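You operate a simulated robot arm through the tools that you are given. There is no shell and no other tool. Be economical: measure what you need, move in short steps, check, and stop when the job is done.

You are at the controls of a simulated robot arm. One attempt, no reset.

TASK
Fetch the blue padlock and stand it on top of the silver filter. Put the black bolt on the box three. Shut the drawer under the low stand. Put the red nozzle on top of the grey fuse. Open the upper blue drawer, fetch the orange sleeve from the inside of the upper blue drawer and set it on the shelf under the steel bench and shut the drawer again. Fetch the box one and set it on the top of the vacuum plate. Put the orange canister on top of the yellow test plate. Do these in any order. Set down upright: blue padlock, black bolt, red nozzle, orange canister.
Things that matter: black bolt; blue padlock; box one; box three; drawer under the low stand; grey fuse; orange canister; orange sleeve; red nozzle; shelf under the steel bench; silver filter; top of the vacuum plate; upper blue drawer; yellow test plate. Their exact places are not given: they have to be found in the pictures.

It is judged by the outcome, as a careful person would: the job done as asked, and still so three seconds after it is handed in. It fails if anything else is knocked over, pushed out of place, dropped, spilled or broken.

THE ROBOT
A 7-joint arm with a fingered hand on a trunk, on a base that drives. Base frame: it is fixed to the floor where the robot stands at the start and does not move with it; the origin is under the middle of the robot, x ahead of it, y to its left, z up. Readings come in cm, rad, newtons and seconds.
With the tool pointing down near the work surface it reaches from about 30 to 74 cm from the robot's upright axis, wherever it stands. Its first joint turns from -2.897 to 2.897 rad. Places, roughly: black bolt (4x4x6 cm) [30, -100, 40]; blue padlock (4x2x8 cm) [50, 20, 130]; box one [-250, 25, 75]; box three [-275, 50, 75]; drawer under the low stand [-100, 0, 20]; grey fuse (4x4x8 cm) [-250, 30, 90]; orange canister (6x6x16 cm) [-280, 30, 90]; orange sleeve (7x7x7 cm) [-250, -100, 60]; red nozzle (3x3x5 cm) [-250, -140, 90]; shelf under the steel bench [-250, -210, 20]; silver filter [25, -275, 75]; top of the vacuum plate (22x15 cm) [-140, -420, 92]; upper blue drawer [-250, -120, 60]; yellow test plate [-300, 50, 75]. Payload 4 kg.
The TCP is the grasp point between the finger pads, 2.6 cm short of the fingertips. In the tool frame z runs along the fingers and y along their closing line. The gripper opens to 13.2 cm. The gripper's body begins 7.3 cm behind the TCP. The gripper is a hand of 4 fingers: y runs from the thumb to the fingers, the wrist lies at [0, 0, -23.9] in the tool frame, and closing takes about 1.5 s.
Orientation is told as [roll, pitch, yaw] about the base's x, y, z axes, in that order, counted from this pose: with the fingers straight down and closing along the base's y, the tool's x points along the base's -x, its y along +y and its z along -z.

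THE INTERFACE
- The arm moves only by the tool jog_arm. Its argument "series" is text: rows parted by semicolons, each of 6 numbers parted by spaces: the shift along the tool's x, y, z in units of 40 mm (1.0 is 40 mm), then the turn, a rotation vector about the tool's x, y, z in units of 6 degrees (1.0 is 6 degrees). In form: dx dy dz ax ay az; .... A call has 1 to 10 rows; each row shifts and turns the commanded pose from where the row before left it, along the tool's axes as they then stand. "gripper" is the gripper command, from -1 (shut) to 1 (fully open), values between in proportion, set as the call begins (left out, the last holds). A call with a number of a shift or a turn outside -1 to 1 is refused whole. Each row takes 0.2 s and may step no farther than 5 cm and 0.15 rad from the row before; otherwise, or with a gripper value out of range, the whole call is refused. Where a pose cannot be reached the arm comes as near as it can. A force on the tool above 40 N (or 10 N above the force at the start of the call, whichever is more), or a blocked arm, ends the call early, and 0.2 s more pass. Each finger travels about 7.2 cm/s and halts on what it meets, pressing with about 27 N; the grip force reading is that of the motor and also rises with nothing between the fingers. The clock runs only during rows and for 0.2 s after the last one: add rows that do not move to give the fingers time. The reply holds the time, the measured pose of the TCP, the force on the tool along the base axes, the opening and the grip force, in the units named above and with some noise, with the torque about the TCP (base axes, N m) and any sound that the robot's microphone picked up.
- Cameras (640 x 400 px; columns grow to the right, rows downward): "scene" is now at [-1.49, 10.15, 128.5]; the picture's right is [-0.74, -0.68, 0.00], its down [-0.58, 0.63, -0.51] and it looks along [0.35, -0.38, -0.86] (base axes); focal length 214 px, centre (320, 200). "wrist" rides on the gripper at [6.8, 0.2, -9.7] in the tool frame; the picture's right is [-0.02, 1.00, 0.00], its down [-0.82, -0.02, -0.58] and it looks along [-0.58, -0.01, 0.82] (tool axes); focal length 270 px, centre (320, 200).
- grab_frame(camera): a new picture of that camera. It takes no simulated time.
- move_column(by): slides the trunk up (or, below 0, down) by that many cm; the arm and the scene camera ride with it, the base frame stays. It gives what a move gives, with no picture.
- steer(legs): drives the robot by 1 to 6 legs, each [ahead, turn to the left] in cm and rad, along the robot's own axes; the way and the turn of a leg run together, so that a leg with both is an arc; at most 150 cm and 3.142 rad a leg. The arm and the cameras ride along, it lands a little off, and it stops where it bumps. It gives what a move gives.
- set_grasp(shape): the hand has 4 fingers and takes this shape, open, in about a second: jaw (thumb against the fingers, like two jaws); tri (thumb and two fingers); tip (a fingertip pinch); poke (one finger out to press); point (the index stretched); flat (the hand flat); cup (the hand cupped); fist (a fist). The gripper value then closes the fingers along that shape, each until it touches; the sizes above hold for jaw. It gives what a move gives, with no picture.
- pan_tilt(pan, tilt): turns the head with the scene camera to pan (to the left, within 2.705 rad either way) and tilt (down, from -0.506 to 1.204), counted from straight ahead of the robot. It gives what a move gives.
- locate(camera, pixels): for up to 12 pixels [column, row] of the newest picture of that camera ("zoom" is the newest enlarged one), the place [x, y, z] in the base frame of the surface seen there, good to about 0.2 cm. It takes no simulated time.
- close_up(camera, box): a new picture of the part [left, top, right, bottom] of that camera's present view, enlarged. It takes no simulated time.
- job_done(): hands the job in; it is judged then, once.

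Work in short steps. Measure before you move; look again where a grasp or a placing could have gone wrong, and mend it. You have 145 turns and 180 pictures in all, those below and enlarged ones among them. Open the gripper and draw the arm clear of the work before you hand the job in, unless the task says otherwise; then end with one line.

The tools are called after ">>>" by a JSON object that holds its "api" and its "payload". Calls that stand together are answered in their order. jog_arm: Moves the arm, as the interface text tells. Its arguments: {"type":"object","properties":{"series":{"type":"string"},"gripper":{"type":"number"}},"required":["series"]} The other tools are called the same way: move_column (by) slides the trunk up or down; set_grasp (shape) gives the hand a shape; steer (legs) drives the base; pan_tilt (pan, tilt) turns the head that bears the scene camera; grab_frame (camera) takes a picture; locate (camera, pixels) gives the place of the surface under pixels of a picture; close_up (camera, box) takes an enlarged picture of a part of a camera's view; job_done () hands the job in.

At the start:

```text
time_s: 0.0
ee_pos: [-34.63, -18.55, 99.97]
ee_rot: [0.002, 0.002, -0.002]
wrist_force: [0.5, -0.5, -0.6]
torque: [-0.01, -0.01, -0.01]
gripper_width: 13.18
grasp_force: 0.0
shape: jaw
trunk travel left (down, up): [-27.5, 31.5]
robot x, y, heading: [-0.28, 0.05, -0.0]
head pan, tilt: [-0.829, 1.031]
```

scene: 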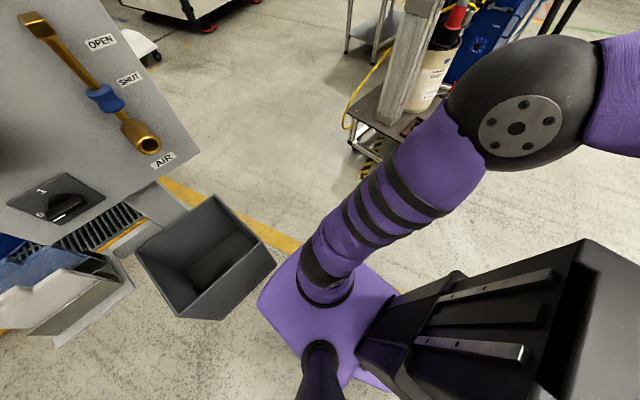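
wrist: 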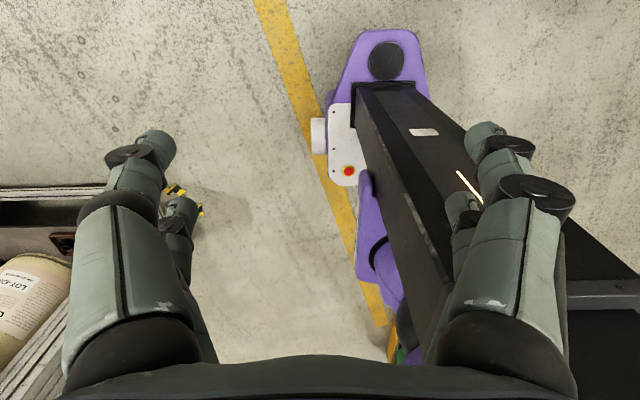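

The first views show a panel with a bin ahead-left and the trunk. I look around with the head first.

>>> {"api": "pan_tilt", "payload": {"pan": 0.2, "tilt": 0.4}}

>>> {"api": "grab_frame", "payload": {"camera": "scene"}}

>>> {"api": "pan_tilt", "payload": {"pan": -1.4, "tilt": 0.4}}

>>> {"api": "grab_frame", "payload": {"camera": "scene"}}

>>> {"api": "pan_tilt", "payload": {"pan": -2.6, "tilt": 0.4}}

>>> {"api": "grab_frame", "payload": {"camera": "scene"}}

>>> {"api": "pan_tilt", "payload": {"pan": 2.6, "tilt": 0.4}}

>>> {"api": "grab_frame", "payload": {"camera": "scene"}}

```text
time_s: 1.3
ee_pos: [-34.67, -18.45, 100.08]
ee_rot: [0.002, -0.001, -0.002]
wrist_force: [0.6, -0.6, 0.8]
torque: [-0.01, -0.02, -0.03]
gripper_width: 13.22
grasp_force: 0.1
shape: jaw
trunk travel left (down, up): [-27.5, 31.5]
robot x, y, heading: [-0.15, -0.09, -0.001]
head pan, tilt: [0.201, 0.4]
```

```text
177 pictures are left
```

scene: 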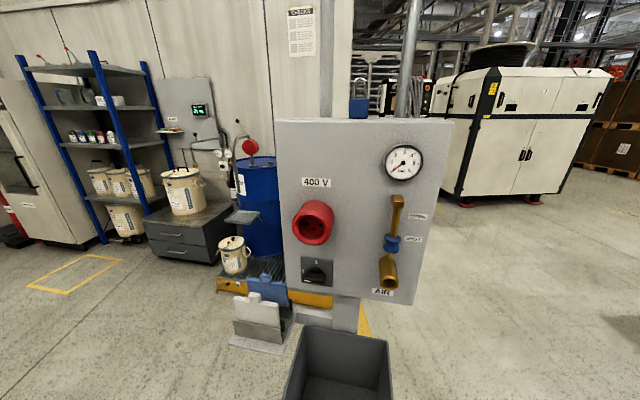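

```text
time_s: 3.0
ee_pos: [-34.67, -18.49, 100.0]
ee_rot: [0.002, 0.001, 0.0]
wrist_force: [-0.8, -0.2, -0.6]
torque: [0.02, 0.0, 0.01]
gripper_width: 13.17
grasp_force: 0.0
shape: jaw
trunk travel left (down, up): [-27.5, 31.5]
robot x, y, heading: [0.22, 0.18, 0.004]
head pan, tilt: [-1.4, 0.4]
```

```text
176 pictures are left
```

scene: 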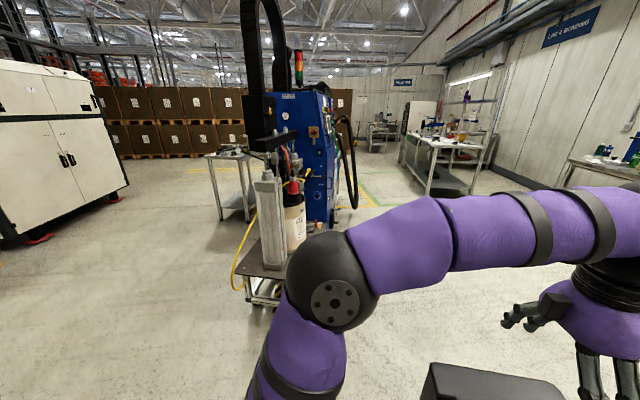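

```text
time_s: 4.4
ee_pos: [-34.49, -18.56, 100.01]
ee_rot: [0.004, 0.0, -0.002]
wrist_force: [0.8, -0.9, 0.7]
torque: [0.01, 0.01, 0.01]
gripper_width: 13.2
grasp_force: 0.1
shape: jaw
trunk travel left (down, up): [-27.5, 31.5]
robot x, y, heading: [-0.43, 0.1, -0.002]
head pan, tilt: [-2.601, 0.4]
```

```text
175 pictures are left
```

scene: 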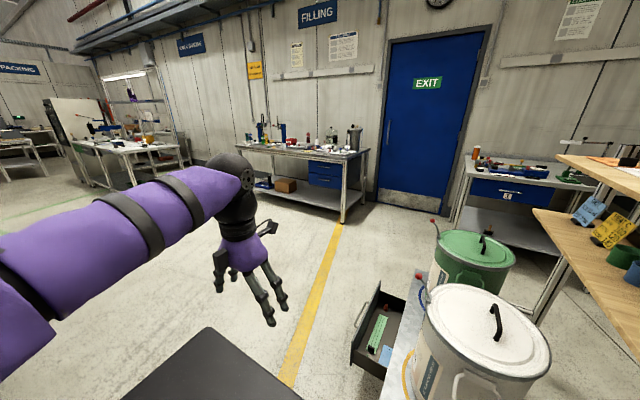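

```text
time_s: 8.4
ee_pos: [-34.67, -18.5, 100.02]
ee_rot: [0.004, 0.001, -0.003]
wrist_force: [-0.1, 0.4, 0.0]
torque: [0.0, -0.02, 0.03]
gripper_width: 13.2
grasp_force: 0.0
shape: jaw
trunk travel left (down, up): [-27.5, 31.5]
robot x, y, heading: [-0.12, -0.13, -0.0]
head pan, tilt: [2.601, 0.4]
```

```text
174 pictures are left
```

scene: 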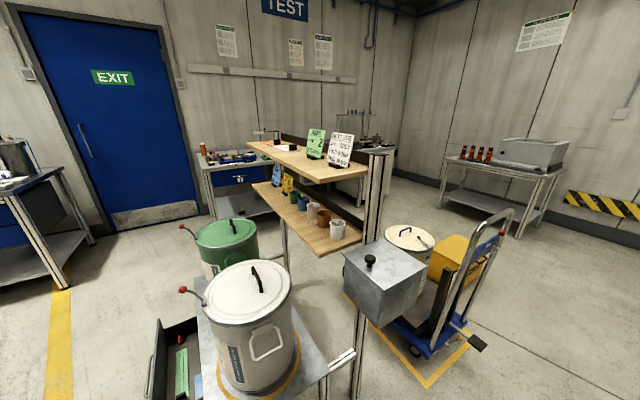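

Now a look at the padlock on top of the panel ahead, then the bolt and the filter.

>>> {"api": "pan_tilt", "payload": {"pan": 0.3, "tilt": 0.1}}

>>> {"api": "close_up", "payload": {"camera": "scene", "box": [240, 100, 480, 250]}}

>>> {"api": "locate", "payload": {"camera": "zoom", "pixels": [[320, 200], [200, 200], [440, 200]]}}

>>> {"api": "pan_tilt", "payload": {"pan": -1.3, "tilt": 0.6}}

>>> {"api": "grab_frame", "payload": {"camera": "scene"}}

>>> {"api": "close_up", "payload": {"camera": "scene", "box": [140, 50, 300, 150]}}

```text
time_s: 10.6
ee_pos: [-34.47, -18.39, 99.93]
ee_rot: [0.001, -0.001, 0.0]
wrist_force: [-0.4, -0.2, 0.2]
torque: [0.02, -0.05, 0.0]
gripper_width: 13.19
grasp_force: 0.1
shape: jaw
trunk travel left (down, up): [-27.5, 31.5]
robot x, y, heading: [-0.17, 0.04, 0.0]
head pan, tilt: [0.3, 0.099]
```

```text
2.67 times, centred on (360, 175) of scene
```

zoom: 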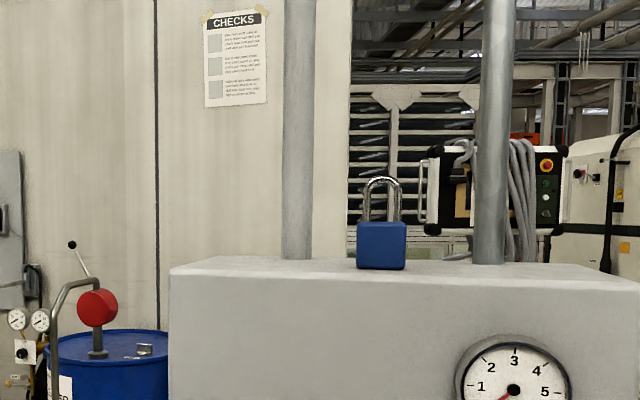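

```text
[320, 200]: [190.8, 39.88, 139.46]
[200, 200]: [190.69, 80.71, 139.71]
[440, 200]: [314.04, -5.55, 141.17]
```

```text
time_s: 12.2
ee_pos: [-34.57, -18.46, 100.05]
ee_rot: [0.002, -0.001, -0.001]
wrist_force: [-0.9, -0.3, -0.3]
torque: [0.01, 0.01, -0.02]
gripper_width: 13.2
grasp_force: 0.1
shape: jaw
trunk travel left (down, up): [-27.5, 31.5]
robot x, y, heading: [0.19, 0.04, 0.002]
head pan, tilt: [-1.3, 0.6]
```

```text
172 pictures are left
```

scene: 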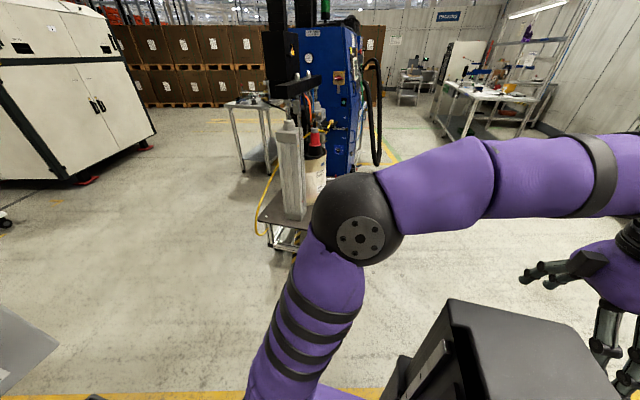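

```text
4.00 times, centred on (220, 100) of scene
```

zoom: 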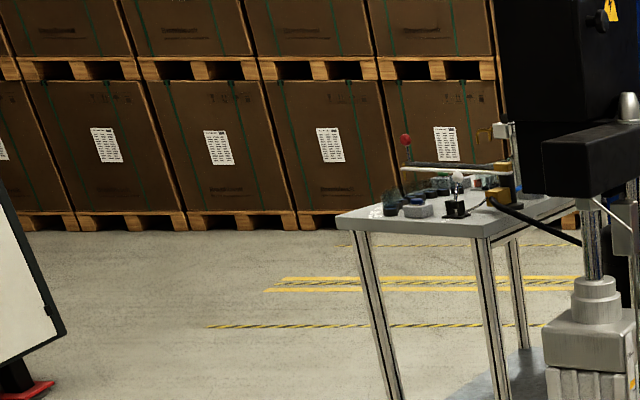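

I raise the trunk and take a look at the padlock from above, measuring its body and the panel top.

>>> {"api": "move_column", "payload": {"by": 25}}

>>> {"api": "pan_tilt", "payload": {"pan": 0.35, "tilt": 0.5}}

>>> {"api": "grab_frame", "payload": {"camera": "scene"}}

>>> {"api": "close_up", "payload": {"camera": "scene", "box": [260, 100, 420, 200]}}

```text
time_s: 14.8
ee_pos: [-34.59, -18.56, 125.0]
ee_rot: [0.0, 0.0, -0.002]
wrist_force: [-0.3, 0.4, -0.6]
torque: [-0.05, 0.0, 0.01]
gripper_width: 13.19
grasp_force: 0.0
shape: jaw
trunk travel left (down, up): [-52.5, 6.5]
robot x, y, heading: [-0.07, -0.31, 0.004]
head pan, tilt: [-1.3, 0.6]
```

```text
time_s: 16.5
ee_pos: [-34.48, -18.61, 124.96]
ee_rot: [0.003, 0.0, -0.002]
wrist_force: [0.8, 0.1, 0.0]
torque: [0.0, 0.0, 0.07]
gripper_width: 13.19
grasp_force: 0.0
shape: jaw
trunk travel left (down, up): [-52.5, 6.5]
robot x, y, heading: [0.23, 0.38, -0.003]
head pan, tilt: [0.351, 0.499]
```

```text
170 pictures are left
```

scene: 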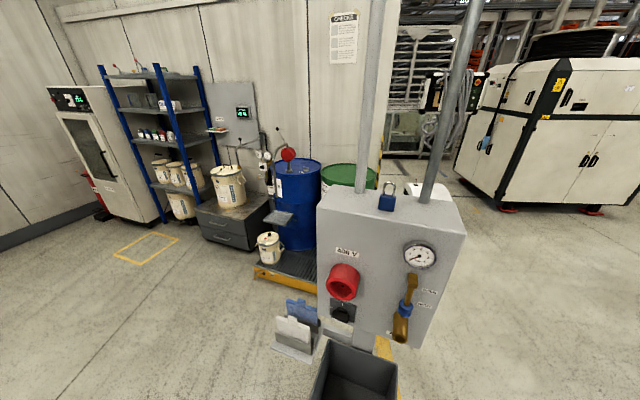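

```text
4.00 times, centred on (340, 150) of scene
```

zoom: 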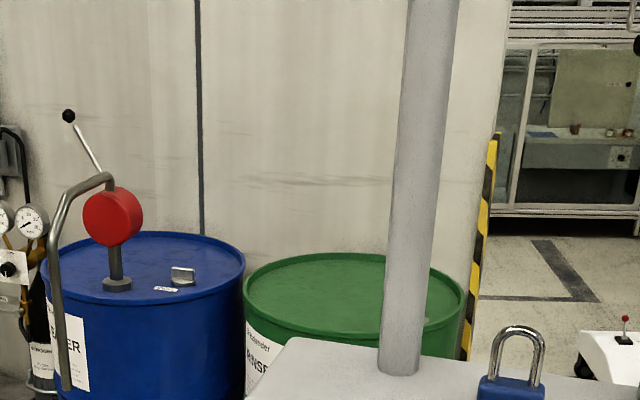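

>>> {"api": "close_up", "payload": {"camera": "scene", "box": [310, 150, 470, 250]}}

>>> {"api": "locate", "payload": {"camera": "scene", "pixels": [[387, 202], [379, 202], [395, 203], [380, 211], [395, 213], [387, 184], [360, 195], [425, 201], [330, 205], [455, 215], [345, 280], [405, 320]]}}

```text
4.00 times, centred on (390, 200) of scene
```

zoom: 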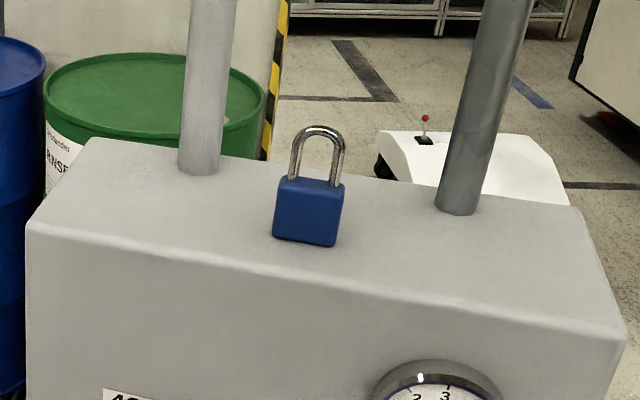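

```text
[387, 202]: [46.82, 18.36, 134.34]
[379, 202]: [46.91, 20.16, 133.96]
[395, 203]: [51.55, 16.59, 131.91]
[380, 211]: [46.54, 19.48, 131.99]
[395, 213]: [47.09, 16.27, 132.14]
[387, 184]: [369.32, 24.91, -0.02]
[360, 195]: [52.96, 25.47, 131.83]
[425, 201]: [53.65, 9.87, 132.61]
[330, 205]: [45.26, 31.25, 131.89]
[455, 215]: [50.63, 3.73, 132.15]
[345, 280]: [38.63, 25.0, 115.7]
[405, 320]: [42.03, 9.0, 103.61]
```

The padlock stands at about [47.8, 18.2] on the panel top (z 131.9), its thin side along x. I swing the arm round towards the front, rising, turning the tool by 90°.

>>> {"api": "jog_arm", "payload": {"series": "-0.48 -0.9 -0.4 0 0 -1;-0.48 -0.9 -0.4 0 0 -1;-0.48 -0.9 -0.4 0 0 -1;-0.48 -0.9 -0.4 0 0 -1;-0.48 -0.9 -0.4 0 0 -1;-0.48 -0.9 -0.4 0 0 -1;-0.48 -0.9 -0.4 0 0 -1;-0.48 -0.9 -0.4 0 0 -1;-0.48 -0.9 -0.4 0 0 -1;-0.48 -0.9 -0.4 0 0 -1"}}

>>> {"api": "jog_arm", "payload": {"series": "-0.48 -0.9 -0.4 0 0 -1;-0.48 -0.9 -0.4 0 0 -1;-0.48 -0.9 -0.4 0 0 -1;-0.48 -0.9 -0.4 0 0 -1;-0.48 -0.9 -0.4 0 0 -1;0 0 0 0 0 0"}}

```text
time_s: 18.7
ee_pos: [-2.02, -35.37, 138.01]
ee_rot: [-0.002, 0.003, 1.048]
wrist_force: [-0.3, 0.4, 0.4]
torque: [-0.02, 0.0, 0.01]
gripper_width: 13.19
grasp_force: 0.0
shape: jaw
out of reach, approached as far as the arm can: row 7, 8, 9, 10
trunk travel left (down, up): [-52.5, 6.5]
robot x, y, heading: [-0.02, 0.22, 0.0]
head pan, tilt: [0.351, 0.499]
```

```text
time_s: 20.1
ee_pos: [17.8, -30.87, 138.55]
ee_rot: [-0.001, 0.001, 1.572]
wrist_force: [0.4, -0.7, 0.3]
torque: [-0.04, -0.02, 0.03]
gripper_width: 13.19
grasp_force: 0.0
shape: jaw
out of reach, approached as far as the arm can: row 1, 2, 3, 4, 5
trunk travel left (down, up): [-52.5, 6.5]
robot x, y, heading: [-0.35, -0.05, 0.002]
head pan, tilt: [0.351, 0.499]
```

Tool-down reach tops out near z 138 here, so I'll come at the padlock from the front with the fingers straddling it along y. I raise the trunk fully and swing on to the front with a yaw of 180°.

>>> {"api": "move_column", "payload": {"by": 6.4}}

>>> {"api": "jog_arm", "payload": {"series": "-0.47 -0.82 0.1 0 0 -1;-0.47 -0.82 0.1 0 0 -1;-0.47 -0.82 0.1 0 0 -1;-0.47 -0.82 0.1 0 0 -1;-0.47 -0.82 0.1 0 0 -1;-0.47 -0.82 0.1 0 0 -1;-0.47 -0.82 0.1 0 0 -1;-0.47 -0.82 0.1 0 0 -1;-0.47 -0.82 0.1 0 0 -1;-0.47 -0.82 0.1 0 0 -1"}}

>>> {"api": "jog_arm", "payload": {"series": "-0.47 -0.82 0 0 0 -1;-0.47 -0.82 0 0 0 -1;-0.47 -0.82 0 0 0 -1;-0.47 -0.82 0 0 0 -1;-0.47 -0.82 0 0 0 -1;0 0 0 0 0 0"}}

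```text
time_s: 21.1
ee_pos: [17.68, -30.76, 144.93]
ee_rot: [0.001, 0.002, 1.569]
wrist_force: [-0.4, -0.4, 0.7]
torque: [0.0, -0.01, -0.01]
gripper_width: 13.23
grasp_force: 0.2
shape: jaw
trunk travel left (down, up): [-58.9, 0.1]
robot x, y, heading: [-0.11, -0.05, -0.004]
head pan, tilt: [0.351, 0.499]
```

```text
time_s: 23.3
ee_pos: [37.52, -0.37, 140.73]
ee_rot: [0.001, 0.001, 2.617]
wrist_force: [-0.9, 0.0, 0.2]
torque: [-0.02, 0.02, 0.01]
gripper_width: 13.21
grasp_force: 0.1
shape: jaw
trunk travel left (down, up): [-58.9, 0.1]
robot x, y, heading: [0.24, 0.14, 0.0]
head pan, tilt: [0.351, 0.499]
```

```text
time_s: 24.7
ee_pos: [33.65, 17.71, 140.63]
ee_rot: [0.001, 0.0, 3.14]
wrist_force: [0.2, 0.9, 0.2]
torque: [-0.05, -0.02, 0.02]
gripper_width: 13.21
grasp_force: 0.1
shape: jaw
trunk travel left (down, up): [-58.9, 0.1]
robot x, y, heading: [0.27, 0.24, 0.0]
head pan, tilt: [0.351, 0.499]
```

At the front with yaw 180°. Lower to z≈135.8 and take a wrist picture before advancing.

>>> {"api": "jog_arm", "payload": {"series": "0 0 0.6 0 0 0;0 0 0.6 0 0 0"}}

>>> {"api": "grab_frame", "payload": {"camera": "wrist"}}

>>> {"api": "grab_frame", "payload": {"camera": "scene"}}

```text
time_s: 25.3
ee_pos: [33.8, 17.88, 136.06]
ee_rot: [0.002, 0.0, 3.14]
wrist_force: [0.2, 0.1, 0.4]
torque: [-0.02, 0.0, 0.02]
gripper_width: 13.21
grasp_force: 0.0
shape: jaw
trunk travel left (down, up): [-58.9, 0.1]
robot x, y, heading: [0.14, -0.12, 0.0]
head pan, tilt: [0.351, 0.499]
```

```text
167 pictures are left
```

wrist: 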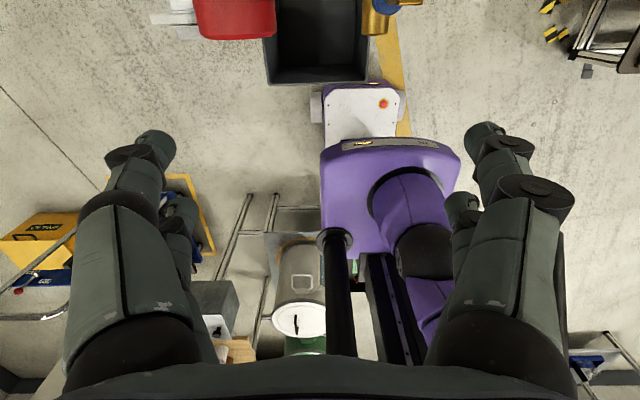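

```text
166 pictures are left
```

scene: 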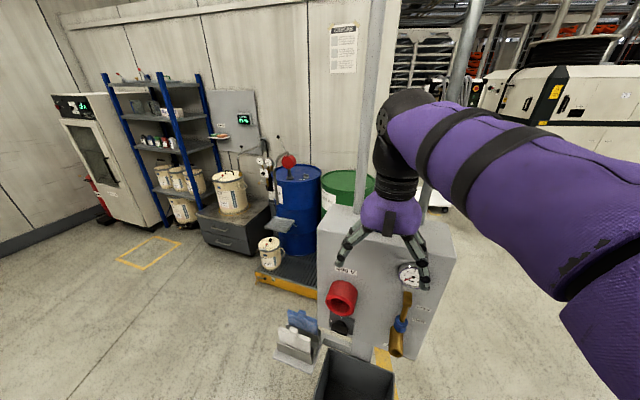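

Fingers straddle y≈17.9 at tip height 133.4, above the panel top. I narrow the opening to ~8 cm and slide forward to x≈47.6.

>>> {"api": "jog_arm", "payload": {"series": "0 0 0 0 0 0;0 0 0 0 0 0;0 0 0 0 0 0;0.5 -0.03 0.05 0 0 0;0.5 -0.03 0.05 0 0 0;0.5 0 0 0 0 0;0.5 0 0 0 0 0;0.4 0 0 0 0 0", "gripper": 0.21}}

>>> {"api": "close_up", "payload": {"camera": "scene", "box": [310, 150, 470, 250]}}

```text
time_s: 27.1
ee_pos: [43.21, 17.85, 135.51]
ee_rot: [0.002, 0.0, 3.14]
wrist_force: [0.0, 0.9, -0.2]
torque: [0.0, 0.0, -0.01]
gripper_width: 8.02
grasp_force: 0.0
shape: jaw
trunk travel left (down, up): [-58.9, 0.1]
robot x, y, heading: [0.02, -0.08, 0.002]
head pan, tilt: [0.351, 0.499]
```

```text
4.00 times, centred on (390, 200) of scene
```

zoom: 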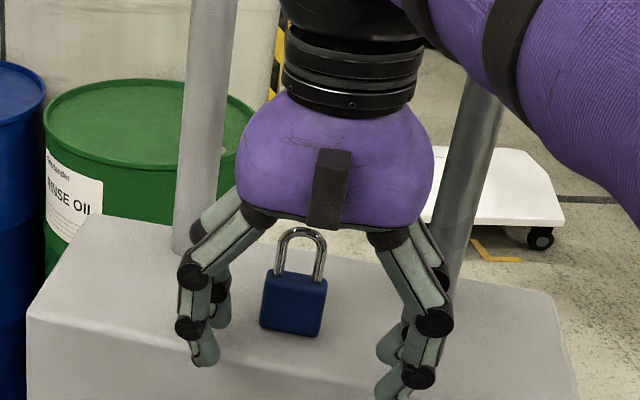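

The padlock sits between the fingers, clear. I advance the remaining 4.5 cm and look.

>>> {"api": "jog_arm", "payload": {"series": "0.4 0 0 0 0 0;0.4 -0.05 0 0 0 0;0.3 -0.05 0 0 0 0;0 0 0 0 0 0"}}

>>> {"api": "close_up", "payload": {"camera": "scene", "box": [310, 150, 470, 250]}}

>>> {"api": "grab_frame", "payload": {"camera": "wrist"}}

```text
time_s: 28.1
ee_pos: [47.73, 18.31, 135.56]
ee_rot: [0.002, 0.003, 3.141]
wrist_force: [-0.4, -0.5, 0.5]
torque: [-0.02, 0.02, 0.0]
gripper_width: 8.05
grasp_force: 0.0
shape: jaw
trunk travel left (down, up): [-58.9, 0.1]
robot x, y, heading: [-0.13, -0.09, 0.0]
head pan, tilt: [0.351, 0.499]
```

```text
4.00 times, centred on (390, 200) of scene
```

zoom: 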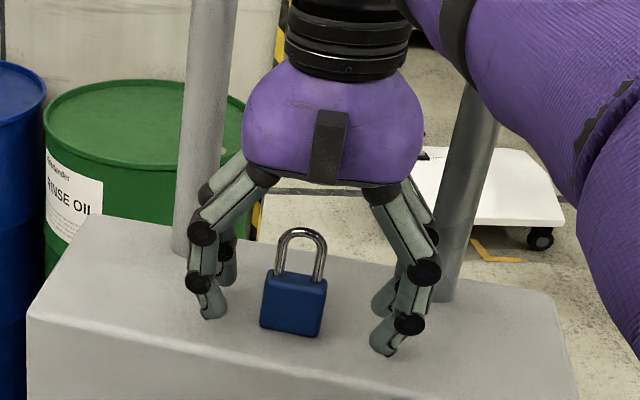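

```text
163 pictures are left
```

wrist: 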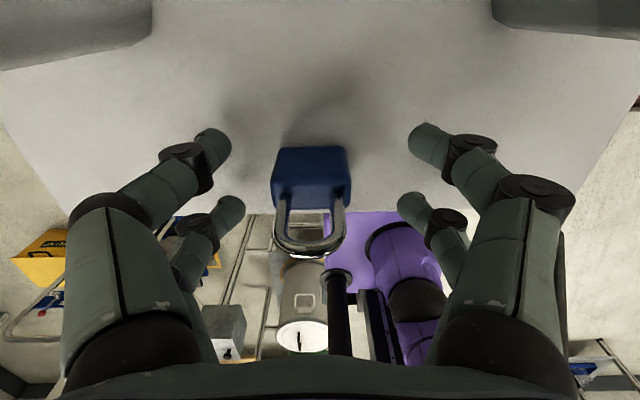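

The padlock lies between both finger pairs (wrist px 312,180). I close.

>>> {"api": "jog_arm", "payload": {"series": "0 -0.06 0 0 0 0;0 0 0 0 0 0;0 0 0 0 0 0;0 0 0 0 0 0;0 0 0 0 0 0;0 0 0 0 0 0;0 0 0 0 0 0;0 0 0 0 0 0", "gripper": -1}}

>>> {"api": "grab_frame", "payload": {"camera": "wrist"}}

```text
time_s: 29.9
ee_pos: [47.81, 18.48, 135.51]
ee_rot: [0.0, -0.001, 3.14]
wrist_force: [1.6, -0.8, 0.4]
torque: [-0.03, 0.0, 0.01]
gripper_width: 0.02
grasp_force: 27.2
shape: jaw
trunk travel left (down, up): [-58.9, 0.1]
robot x, y, heading: [-0.1, -0.14, 0.002]
head pan, tilt: [0.351, 0.499]
```

```text
162 pictures are left
```

wrist: 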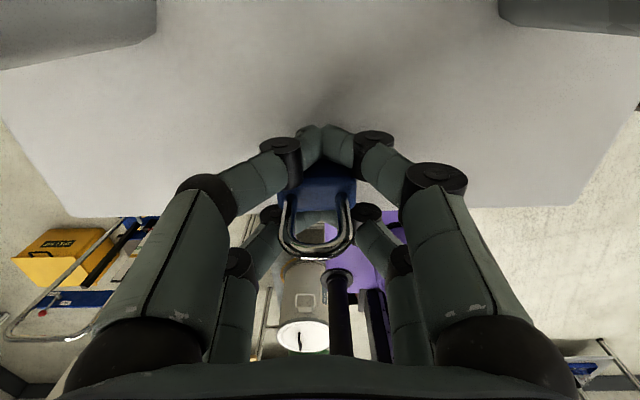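

The fingers closed past the thin padlock, one pair in front and one behind (gap in between). I measure the fingertip positions, then reopen.

>>> {"api": "locate", "payload": {"camera": "wrist", "pixels": [[308, 140], [338, 140], [285, 150], [374, 140], [268, 220], [370, 215], [318, 180], [318, 245], [285, 200], [348, 200]]}}

>>> {"api": "jog_arm", "payload": {"series": "0 0 0 0 0 0;0 0 0 0 0 0;0 0 0 0 0 0;0 0 0 0 0 0;0 0 0 0 0 0", "gripper": 0.21}}

>>> {"api": "grab_frame", "payload": {"camera": "wrist"}}

>>> {"api": "locate", "payload": {"camera": "wrist", "pixels": [[218, 143], [421, 140], [230, 205], [412, 205], [312, 170], [274, 180], [349, 180], [285, 215], [340, 215], [312, 150], [312, 250]]}}

```text
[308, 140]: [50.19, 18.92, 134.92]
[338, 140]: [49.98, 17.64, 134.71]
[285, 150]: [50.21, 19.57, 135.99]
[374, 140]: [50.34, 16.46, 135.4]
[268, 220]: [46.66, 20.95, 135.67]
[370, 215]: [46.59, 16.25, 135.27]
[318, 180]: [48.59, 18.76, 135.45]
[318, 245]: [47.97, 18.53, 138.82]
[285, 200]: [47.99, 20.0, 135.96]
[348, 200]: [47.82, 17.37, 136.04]
```

```text
time_s: 31.1
ee_pos: [47.65, 18.52, 135.58]
ee_rot: [0.001, 0.001, 3.14]
wrist_force: [-0.2, 0.8, 0.3]
torque: [0.02, 0.04, 0.02]
gripper_width: 7.97
grasp_force: 0.1
shape: jaw
trunk travel left (down, up): [-58.9, 0.1]
robot x, y, heading: [-0.03, -0.19, 0.002]
head pan, tilt: [0.351, 0.499]
```

```text
161 pictures are left
```

wrist: 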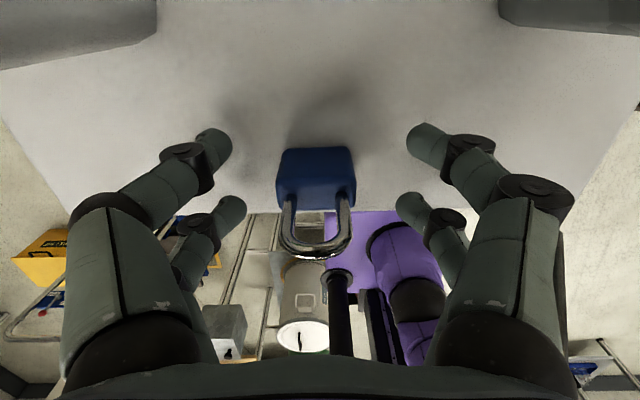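

```text
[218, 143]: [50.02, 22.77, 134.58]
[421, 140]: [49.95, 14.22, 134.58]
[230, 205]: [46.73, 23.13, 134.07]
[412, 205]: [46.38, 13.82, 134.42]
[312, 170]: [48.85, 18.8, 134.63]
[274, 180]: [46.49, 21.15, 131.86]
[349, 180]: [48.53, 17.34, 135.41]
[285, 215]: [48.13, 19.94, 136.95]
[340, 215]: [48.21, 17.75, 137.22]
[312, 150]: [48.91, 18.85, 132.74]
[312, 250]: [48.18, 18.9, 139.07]
```

The finger pairs sit ±1.7 cm either side of the TCP along tool x. I shift back 1.5 cm so that the far pair lies on the padlock's sides, and close.

>>> {"api": "jog_arm", "payload": {"series": "-0.2 -0.06 0.1 0 0 0;-0.17 0 0 0 0 0;0 0 0 0 0 0"}}

>>> {"api": "jog_arm", "payload": {"series": "0 0 0 0 0 0;0 0 0 0 0 0;0 0 0 0 0 0;0 0 0 0 0 0;0 0 0 0 0 0;0 0 0 0 0 0;0 0 0 0 0 0", "gripper": -1}}

>>> {"api": "grab_frame", "payload": {"camera": "wrist"}}

```text
time_s: 31.9
ee_pos: [46.14, 18.72, 135.19]
ee_rot: [0.001, 0.0, 3.14]
wrist_force: [0.2, -0.6, -0.6]
torque: [0.03, 0.02, 0.01]
gripper_width: 7.96
grasp_force: 0.1
shape: jaw
trunk travel left (down, up): [-58.9, 0.1]
robot x, y, heading: [0.04, -0.32, 0.002]
head pan, tilt: [0.351, 0.499]
```

```text
time_s: 33.5
ee_pos: [46.26, 18.7, 135.2]
ee_rot: [0.002, 0.002, 3.142]
wrist_force: [1.1, -0.1, -0.3]
torque: [0.06, 0.02, 0.02]
gripper_width: 1.51
grasp_force: 27.1
shape: jaw
trunk travel left (down, up): [-58.9, 0.1]
robot x, y, heading: [-0.2, 0.14, 0.006]
head pan, tilt: [0.351, 0.499]
```

```text
160 pictures are left
```

wrist: 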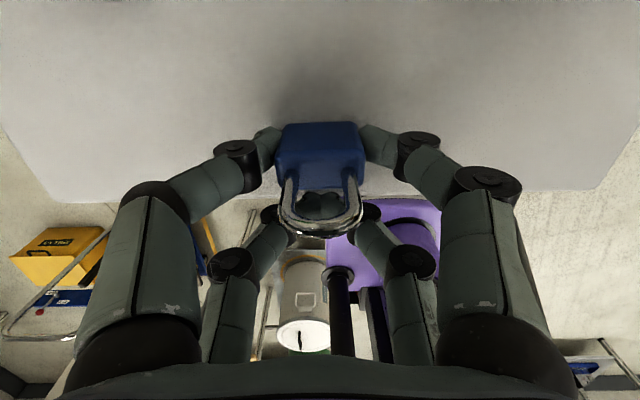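

The far pair holds the padlock and the near pair has closed behind it. I lift 3 cm and check.

>>> {"api": "jog_arm", "payload": {"series": "0 0 -0.25 0 0 0;0 0 -0.25 0 0 0;0 0 -0.25 0 0 0;0 0 0 0 0 0"}}

>>> {"api": "grab_frame", "payload": {"camera": "wrist"}}

>>> {"api": "close_up", "payload": {"camera": "scene", "box": [310, 150, 470, 250]}}

```text
time_s: 34.5
ee_pos: [46.22, 18.69, 138.24]
ee_rot: [0.001, 0.001, 3.138]
wrist_force: [-0.2, 0.2, 0.0]
torque: [-0.03, 0.03, 0.03]
gripper_width: 1.51
grasp_force: 26.9
shape: jaw
trunk travel left (down, up): [-58.9, 0.1]
robot x, y, heading: [0.37, 0.09, 0.004]
head pan, tilt: [0.351, 0.499]
```

```text
159 pictures are left
```

wrist: 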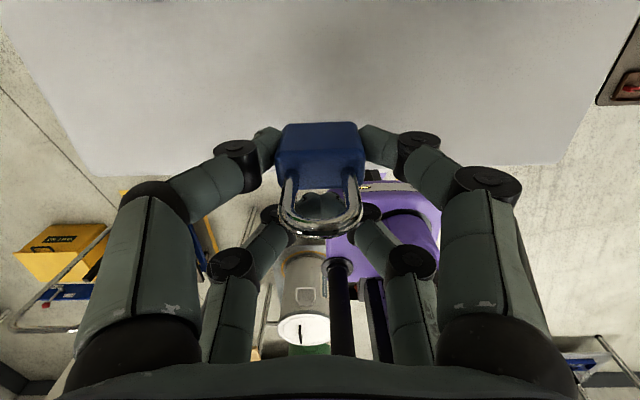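

```text
4.00 times, centred on (390, 200) of scene
```

zoom: 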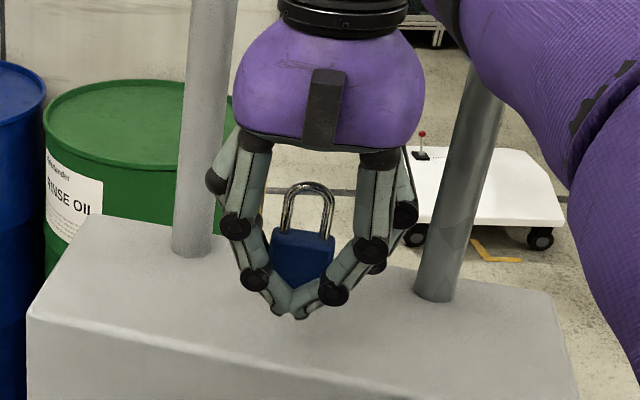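

Padlock is held. I draw back from the panel, back the base 15 cm, turn right to face -y, then look ahead.

>>> {"api": "jog_arm", "payload": {"series": "-0.6 0 0 0 0 0;-0.8 0.3 0 0 0 0;-0.8 0.5 0 0 0 0;-0.8 0.5 0 0 0 0;0 0 0 0 0 0"}}

>>> {"api": "steer", "payload": {"legs": [[-15, 0], [0, -1.571]]}}

>>> {"api": "pan_tilt", "payload": {"pan": 0, "tilt": 0.45}}

>>> {"api": "grab_frame", "payload": {"camera": "scene"}}

```text
time_s: 35.7
ee_pos: [33.9, 13.59, 138.23]
ee_rot: [0.002, 0.0, 3.141]
wrist_force: [0.5, -0.1, -1.2]
torque: [0.0, 0.01, -0.02]
gripper_width: 1.53
grasp_force: 26.7
shape: jaw
trunk travel left (down, up): [-58.9, 0.1]
robot x, y, heading: [0.24, -0.02, -0.0]
head pan, tilt: [0.351, 0.499]
```

```text
time_s: 39.5
ee_pos: [19.68, -15.72, 138.08]
ee_rot: [0.002, 0.0, 2.348]
wrist_force: [0.1, -0.3, -0.8]
torque: [-0.03, 0.05, 0.0]
gripper_width: 1.52
grasp_force: 26.5
shape: jaw
trunk travel left (down, up): [-58.9, 0.1]
robot x, y, heading: [-13.73, -0.95, -0.644]
head pan, tilt: [0.351, 0.499]
stopped in leg 2: the robot was blocked; the commanded pose is now the measured one
```

```text
time_s: 40.4
ee_pos: [19.67, -15.64, 138.2]
ee_rot: [0.001, 0.001, 2.352]
wrist_force: [0.7, 0.8, -0.8]
torque: [0.03, -0.01, 0.03]
gripper_width: 1.51
grasp_force: 27.6
shape: jaw
trunk travel left (down, up): [-58.9, 0.1]
robot x, y, heading: [-13.38, -1.11, -0.647]
head pan, tilt: [0.0, 0.45]
```

```text
157 pictures are left
```

scene: 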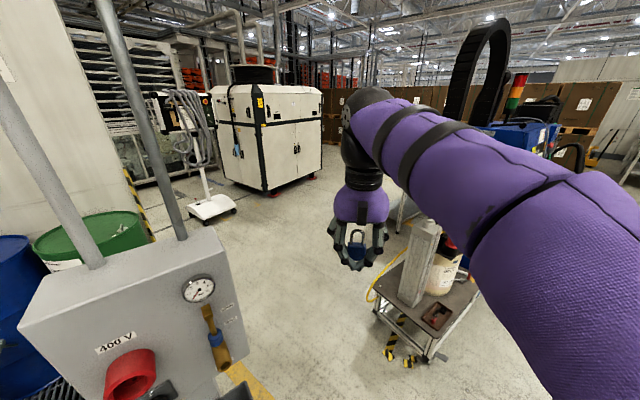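

The turn stopped early at heading -0.65. I look around the base for what blocks it.

>>> {"api": "pan_tilt", "payload": {"pan": 0.6, "tilt": 1.2}}

>>> {"api": "grab_frame", "payload": {"camera": "scene"}}

>>> {"api": "pan_tilt", "payload": {"pan": 2.5, "tilt": 1.1}}

>>> {"api": "grab_frame", "payload": {"camera": "scene"}}

>>> {"api": "pan_tilt", "payload": {"pan": -2.5, "tilt": 1.1}}

>>> {"api": "grab_frame", "payload": {"camera": "scene"}}

```text
time_s: 41.5
ee_pos: [19.81, -15.64, 138.2]
ee_rot: [0.002, 0.003, 2.351]
wrist_force: [0.4, 0.0, -0.7]
torque: [-0.03, 0.03, 0.0]
gripper_width: 1.51
grasp_force: 27.0
shape: jaw
trunk travel left (down, up): [-58.9, 0.1]
robot x, y, heading: [-13.58, -1.05, -0.643]
head pan, tilt: [0.6, 1.201]
```

```text
156 pictures are left
```

scene: 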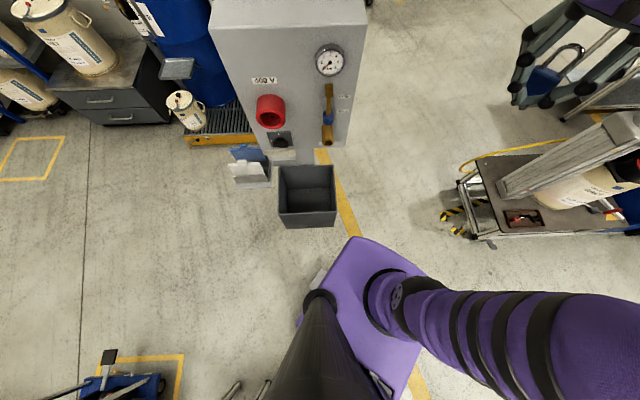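

```text
time_s: 43.3
ee_pos: [19.79, -15.63, 138.18]
ee_rot: [0.0, 0.001, 2.352]
wrist_force: [1.0, -0.2, -1.5]
torque: [0.01, -0.01, -0.01]
gripper_width: 1.47
grasp_force: 27.0
shape: jaw
trunk travel left (down, up): [-58.9, 0.1]
robot x, y, heading: [-14.05, -0.82, -0.646]
head pan, tilt: [2.499, 1.1]
```

```text
155 pictures are left
```

scene: 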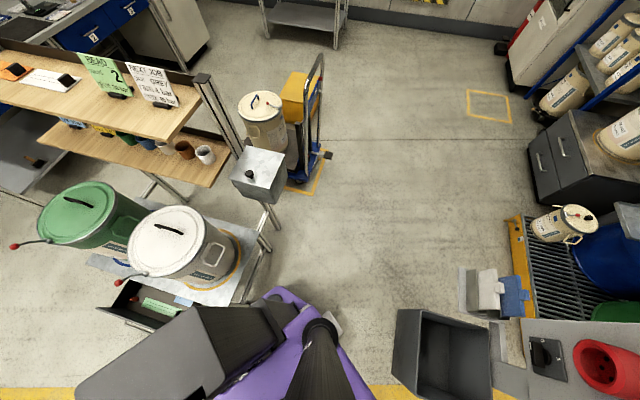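

```text
time_s: 47.2
ee_pos: [19.9, -15.5, 138.28]
ee_rot: [0.002, 0.001, 2.35]
wrist_force: [0.0, -0.7, -0.8]
torque: [0.01, 0.05, 0.01]
gripper_width: 1.49
grasp_force: 26.9
shape: jaw
trunk travel left (down, up): [-58.9, 0.1]
robot x, y, heading: [-13.59, -0.88, -0.647]
head pan, tilt: [-2.499, 1.1]
```

```text
154 pictures are left
```

scene: 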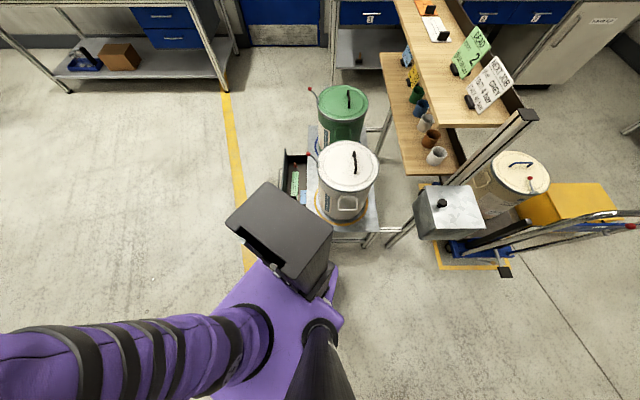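

The robot's rear box sits close to the low stand. I measure both.

>>> {"api": "locate", "payload": {"camera": "scene", "pixels": [[326, 284], [333, 230], [263, 183], [228, 218], [340, 233], [372, 232], [308, 203], [290, 205], [286, 150], [307, 152], [375, 215], [395, 240]]}}

>>> {"api": "close_up", "payload": {"camera": "scene", "box": [220, 130, 420, 255]}}

```text
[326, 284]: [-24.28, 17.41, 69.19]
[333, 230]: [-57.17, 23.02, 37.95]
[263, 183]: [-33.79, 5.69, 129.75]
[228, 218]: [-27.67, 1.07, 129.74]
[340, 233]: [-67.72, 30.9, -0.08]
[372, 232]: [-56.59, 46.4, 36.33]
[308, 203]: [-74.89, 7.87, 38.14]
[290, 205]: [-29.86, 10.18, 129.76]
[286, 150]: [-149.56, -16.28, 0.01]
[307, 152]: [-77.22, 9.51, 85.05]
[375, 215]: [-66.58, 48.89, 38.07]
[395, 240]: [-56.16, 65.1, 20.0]
```

```text
3.20 times, centred on (320, 192) of scene
```

zoom: 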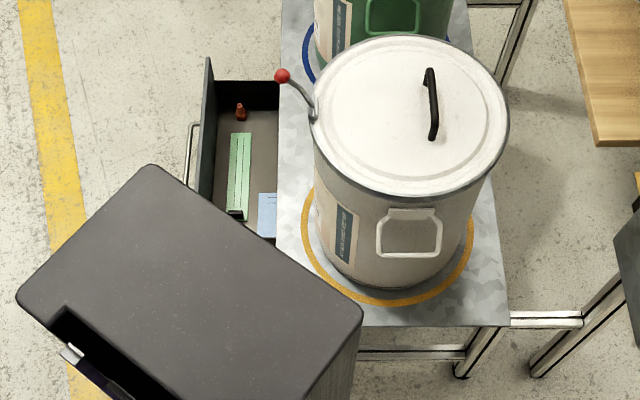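

The base's rear corner touched the low stand (front edge x≈-56.6). I drive ahead 18 cm, finish the turn, and look along -y.

>>> {"api": "steer", "payload": {"legs": [[18, 0], [0, -0.5]]}}

>>> {"api": "pan_tilt", "payload": {"pan": 0.1, "tilt": 0.7}}

>>> {"api": "grab_frame", "payload": {"camera": "scene"}}

```text
time_s: 50.3
ee_pos: [23.04, -40.94, 138.26]
ee_rot: [0.003, 0.001, 1.845]
wrist_force: [0.6, 0.1, -0.7]
torque: [-0.01, -0.02, 0.02]
gripper_width: 1.52
grasp_force: 27.1
shape: jaw
trunk travel left (down, up): [-58.9, 0.1]
robot x, y, heading: [1.06, -12.13, -1.154]
head pan, tilt: [-2.499, 1.1]
```

```text
time_s: 52.7
ee_pos: [23.08, -40.91, 138.26]
ee_rot: [0.002, 0.003, 1.847]
wrist_force: [-0.1, 0.6, -1.5]
torque: [0.02, 0.01, 0.02]
gripper_width: 1.49
grasp_force: 27.2
shape: jaw
trunk travel left (down, up): [-58.9, 0.1]
robot x, y, heading: [0.85, -11.72, -1.153]
head pan, tilt: [0.099, 0.7]
```

```text
152 pictures are left
```

scene: 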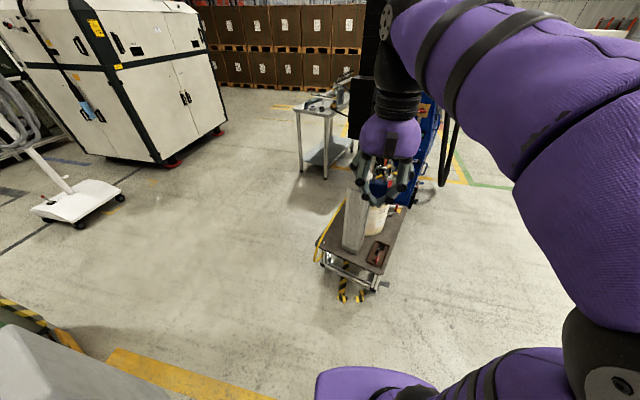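

>>> {"api": "locate", "payload": {"camera": "scene", "pixels": [[350, 252], [322, 258], [377, 278], [380, 252], [404, 205], [300, 110], [332, 112], [326, 178], [322, 90], [420, 105], [375, 255], [340, 195]]}}

>>> {"api": "close_up", "payload": {"camera": "scene", "box": [270, 60, 430, 160]}}

>>> {"api": "close_up", "payload": {"camera": "scene", "box": [300, 190, 428, 270]}}

```text
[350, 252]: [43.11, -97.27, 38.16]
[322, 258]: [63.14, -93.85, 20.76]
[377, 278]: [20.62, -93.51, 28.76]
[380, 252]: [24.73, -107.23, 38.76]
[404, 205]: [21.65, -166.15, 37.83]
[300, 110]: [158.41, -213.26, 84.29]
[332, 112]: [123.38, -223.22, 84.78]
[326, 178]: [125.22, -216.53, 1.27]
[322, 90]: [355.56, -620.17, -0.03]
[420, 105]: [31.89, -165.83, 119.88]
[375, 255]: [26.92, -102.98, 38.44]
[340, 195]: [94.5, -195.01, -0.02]
```

```text
4.00 times, centred on (350, 110) of scene
```

zoom: 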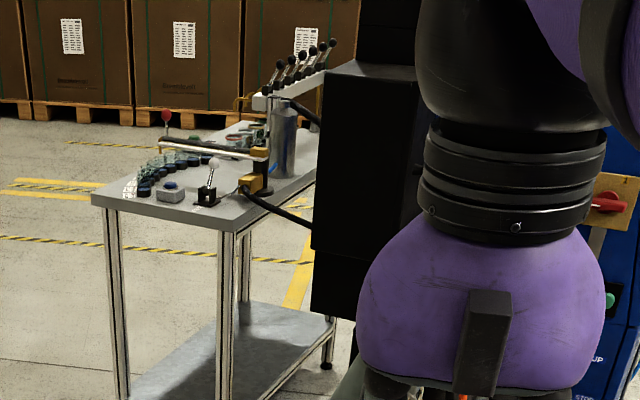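

```text
5.00 times, centred on (364, 230) of scene
```

zoom: 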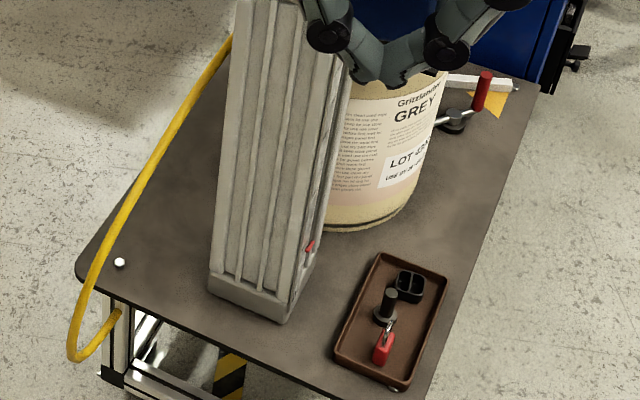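

The silver filter isn't on that table (x≈125); it must be near the blue machine's far side. I drive around on the -x side, checking on the way.

>>> {"api": "steer", "payload": {"legs": [[22, 0], [0, -0.95], [60, 0]]}}

>>> {"api": "pan_tilt", "payload": {"pan": 0.6, "tilt": 0.5}}

>>> {"api": "grab_frame", "payload": {"camera": "scene"}}

```text
time_s: 60.0
ee_pos: [-30.68, -118.05, 138.17]
ee_rot: [0.001, -0.001, 0.899]
wrist_force: [-0.2, 0.0, -0.7]
torque: [-0.01, 0.01, 0.0]
gripper_width: 1.53
grasp_force: 26.7
shape: jaw
trunk travel left (down, up): [-58.9, 0.1]
robot x, y, heading: [-20.06, -83.32, -2.1]
head pan, tilt: [0.099, 0.7]
```

```text
time_s: 61.0
ee_pos: [-30.8, -117.94, 138.23]
ee_rot: [0.002, 0.002, 0.899]
wrist_force: [-0.2, 0.0, -0.1]
torque: [0.01, 0.0, -0.01]
gripper_width: 1.49
grasp_force: 26.5
shape: jaw
trunk travel left (down, up): [-58.9, 0.1]
robot x, y, heading: [-19.99, -83.02, -2.097]
head pan, tilt: [0.6, 0.499]
```

```text
149 pictures are left
```

scene: 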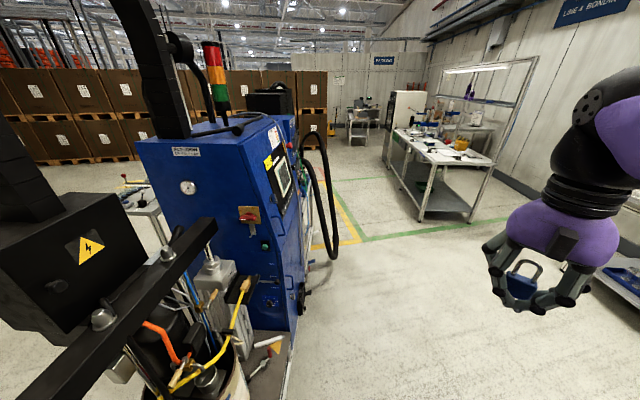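

The way ahead is clear. I drive on past the machine and look to its rear side.

>>> {"api": "steer", "payload": {"legs": [[90, 0], [0, 0.53], [70, 0]]}}

>>> {"api": "pan_tilt", "payload": {"pan": 1.0, "tilt": 0.5}}

>>> {"api": "grab_frame", "payload": {"camera": "scene"}}

```text
time_s: 70.7
ee_pos: [-58.49, -265.52, 138.26]
ee_rot: [0.001, 0.0, 1.418]
wrist_force: [0.1, -0.5, -1.4]
torque: [0.02, -0.04, 0.0]
gripper_width: 1.5
grasp_force: 26.8
shape: jaw
trunk travel left (down, up): [-58.9, 0.1]
robot x, y, heading: [-66.45, -229.83, -1.577]
head pan, tilt: [0.6, 0.499]
```

```text
time_s: 71.6
ee_pos: [-58.61, -265.37, 138.22]
ee_rot: [0.001, 0.0, 1.414]
wrist_force: [0.1, -0.1, -1.0]
torque: [0.05, -0.02, -0.01]
gripper_width: 1.51
grasp_force: 26.9
shape: jaw
trunk travel left (down, up): [-58.9, 0.1]
robot x, y, heading: [-66.43, -230.04, -1.584]
head pan, tilt: [1.0, 0.499]
```

```text
148 pictures are left
```

scene: 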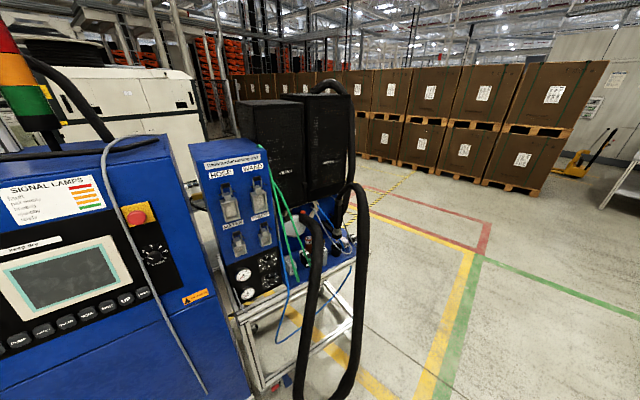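

A tray with a silvery part shows at (310,235). I zoom in and measure.

>>> {"api": "close_up", "payload": {"camera": "scene", "box": [240, 180, 384, 270]}}

>>> {"api": "locate", "payload": {"camera": "scene", "pixels": [[304, 262], [335, 240], [350, 258], [260, 300], [355, 300], [285, 230], [320, 225], [245, 395]]}}

```text
4.44 times, centred on (312, 225) of scene
```

zoom: 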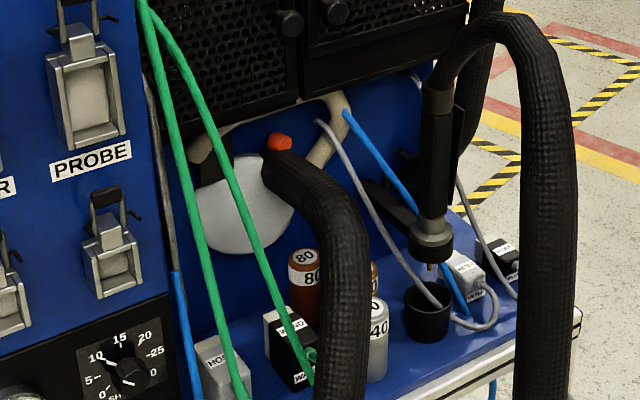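

```text
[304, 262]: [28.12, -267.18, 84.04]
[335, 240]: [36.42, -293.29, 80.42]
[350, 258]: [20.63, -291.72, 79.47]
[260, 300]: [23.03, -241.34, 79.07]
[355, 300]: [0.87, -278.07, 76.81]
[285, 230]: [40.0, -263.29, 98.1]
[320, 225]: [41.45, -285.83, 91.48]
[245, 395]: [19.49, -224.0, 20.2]
```

The silver canister labelled "40" seems to be the silver filter. I drive further and look square on.

>>> {"api": "steer", "payload": {"legs": [[52, 0], [0, 1.571]]}}

>>> {"api": "pan_tilt", "payload": {"pan": 0.1, "tilt": 0.75}}

>>> {"api": "grab_frame", "payload": {"camera": "scene"}}

```text
time_s: 78.9
ee_pos: [-31.89, -275.07, 138.28]
ee_rot: [0.002, 0.003, 2.975]
wrist_force: [0.3, 0.1, -0.1]
torque: [-0.03, 0.0, -0.01]
gripper_width: 1.5
grasp_force: 26.9
shape: jaw
trunk travel left (down, up): [-58.9, 0.1]
robot x, y, heading: [-67.75, -282.49, -0.028]
head pan, tilt: [1.0, 0.499]
```

```text
time_s: 80.1
ee_pos: [-31.73, -275.06, 138.28]
ee_rot: [0.002, 0.001, 2.976]
wrist_force: [0.2, 0.4, -1.3]
torque: [0.02, 0.02, -0.01]
gripper_width: 1.53
grasp_force: 27.0
shape: jaw
trunk travel left (down, up): [-58.9, 0.1]
robot x, y, heading: [-67.45, -282.32, -0.029]
head pan, tilt: [0.099, 0.75]
```

```text
146 pictures are left
```

scene: 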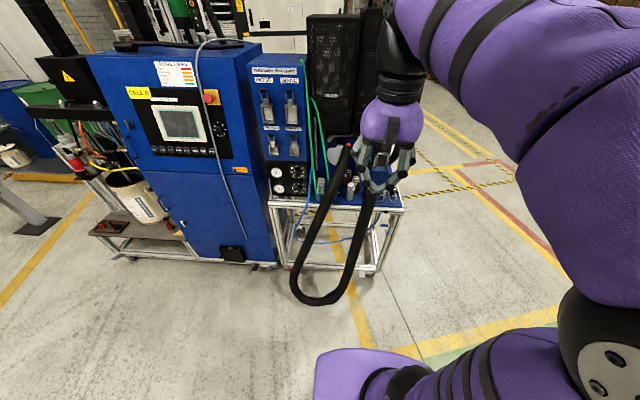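

>>> {"api": "close_up", "payload": {"camera": "scene", "box": [296, 140, 424, 220]}}

>>> {"api": "locate", "payload": {"camera": "zoom", "pixels": [[260, 195], [290, 260], [100, 280], [480, 280], [520, 335], [300, 330], [320, 230], [265, 60], [390, 280], [500, 240]]}}

```text
5.00 times, centred on (360, 180) of scene
```

zoom: 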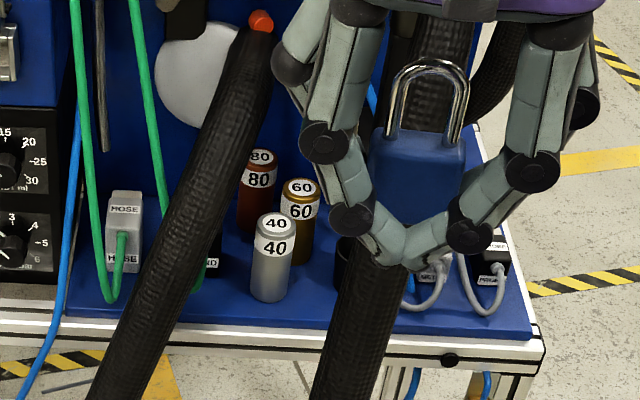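

```text
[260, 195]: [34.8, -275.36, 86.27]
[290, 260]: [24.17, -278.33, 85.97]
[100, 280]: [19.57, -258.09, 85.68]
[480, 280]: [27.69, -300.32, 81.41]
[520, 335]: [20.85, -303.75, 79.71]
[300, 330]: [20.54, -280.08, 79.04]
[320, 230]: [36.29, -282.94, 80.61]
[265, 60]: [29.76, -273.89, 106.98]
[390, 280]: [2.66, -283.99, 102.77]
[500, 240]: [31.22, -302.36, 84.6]
```

>>> {"api": "locate", "payload": {"camera": "zoom", "pixels": [[274, 219], [274, 230], [262, 219], [288, 219], [272, 290], [240, 60], [200, 200], [150, 310], [370, 330], [340, 395], [440, 60], [355, 250]]}}

>>> {"api": "locate", "payload": {"camera": "scene", "pixels": [[350, 147], [335, 190], [318, 230], [300, 280], [320, 303], [345, 280], [360, 240], [370, 200], [384, 150], [300, 211], [388, 223]]}}

```text
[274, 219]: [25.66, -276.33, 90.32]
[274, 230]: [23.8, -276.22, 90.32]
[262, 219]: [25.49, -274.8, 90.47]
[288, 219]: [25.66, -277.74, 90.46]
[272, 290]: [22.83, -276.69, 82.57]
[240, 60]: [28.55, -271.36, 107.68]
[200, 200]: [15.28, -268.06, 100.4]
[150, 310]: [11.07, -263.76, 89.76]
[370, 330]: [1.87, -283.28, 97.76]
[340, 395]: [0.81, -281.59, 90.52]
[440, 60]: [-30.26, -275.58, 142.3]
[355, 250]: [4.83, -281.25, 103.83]
```

```text
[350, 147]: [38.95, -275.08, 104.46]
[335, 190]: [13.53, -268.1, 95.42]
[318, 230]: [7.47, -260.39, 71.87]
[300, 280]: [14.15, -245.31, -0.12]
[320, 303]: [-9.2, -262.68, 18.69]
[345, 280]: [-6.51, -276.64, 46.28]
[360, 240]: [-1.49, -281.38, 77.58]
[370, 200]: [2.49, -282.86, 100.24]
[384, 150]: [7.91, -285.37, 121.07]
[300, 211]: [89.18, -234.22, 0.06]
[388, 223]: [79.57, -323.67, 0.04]
```

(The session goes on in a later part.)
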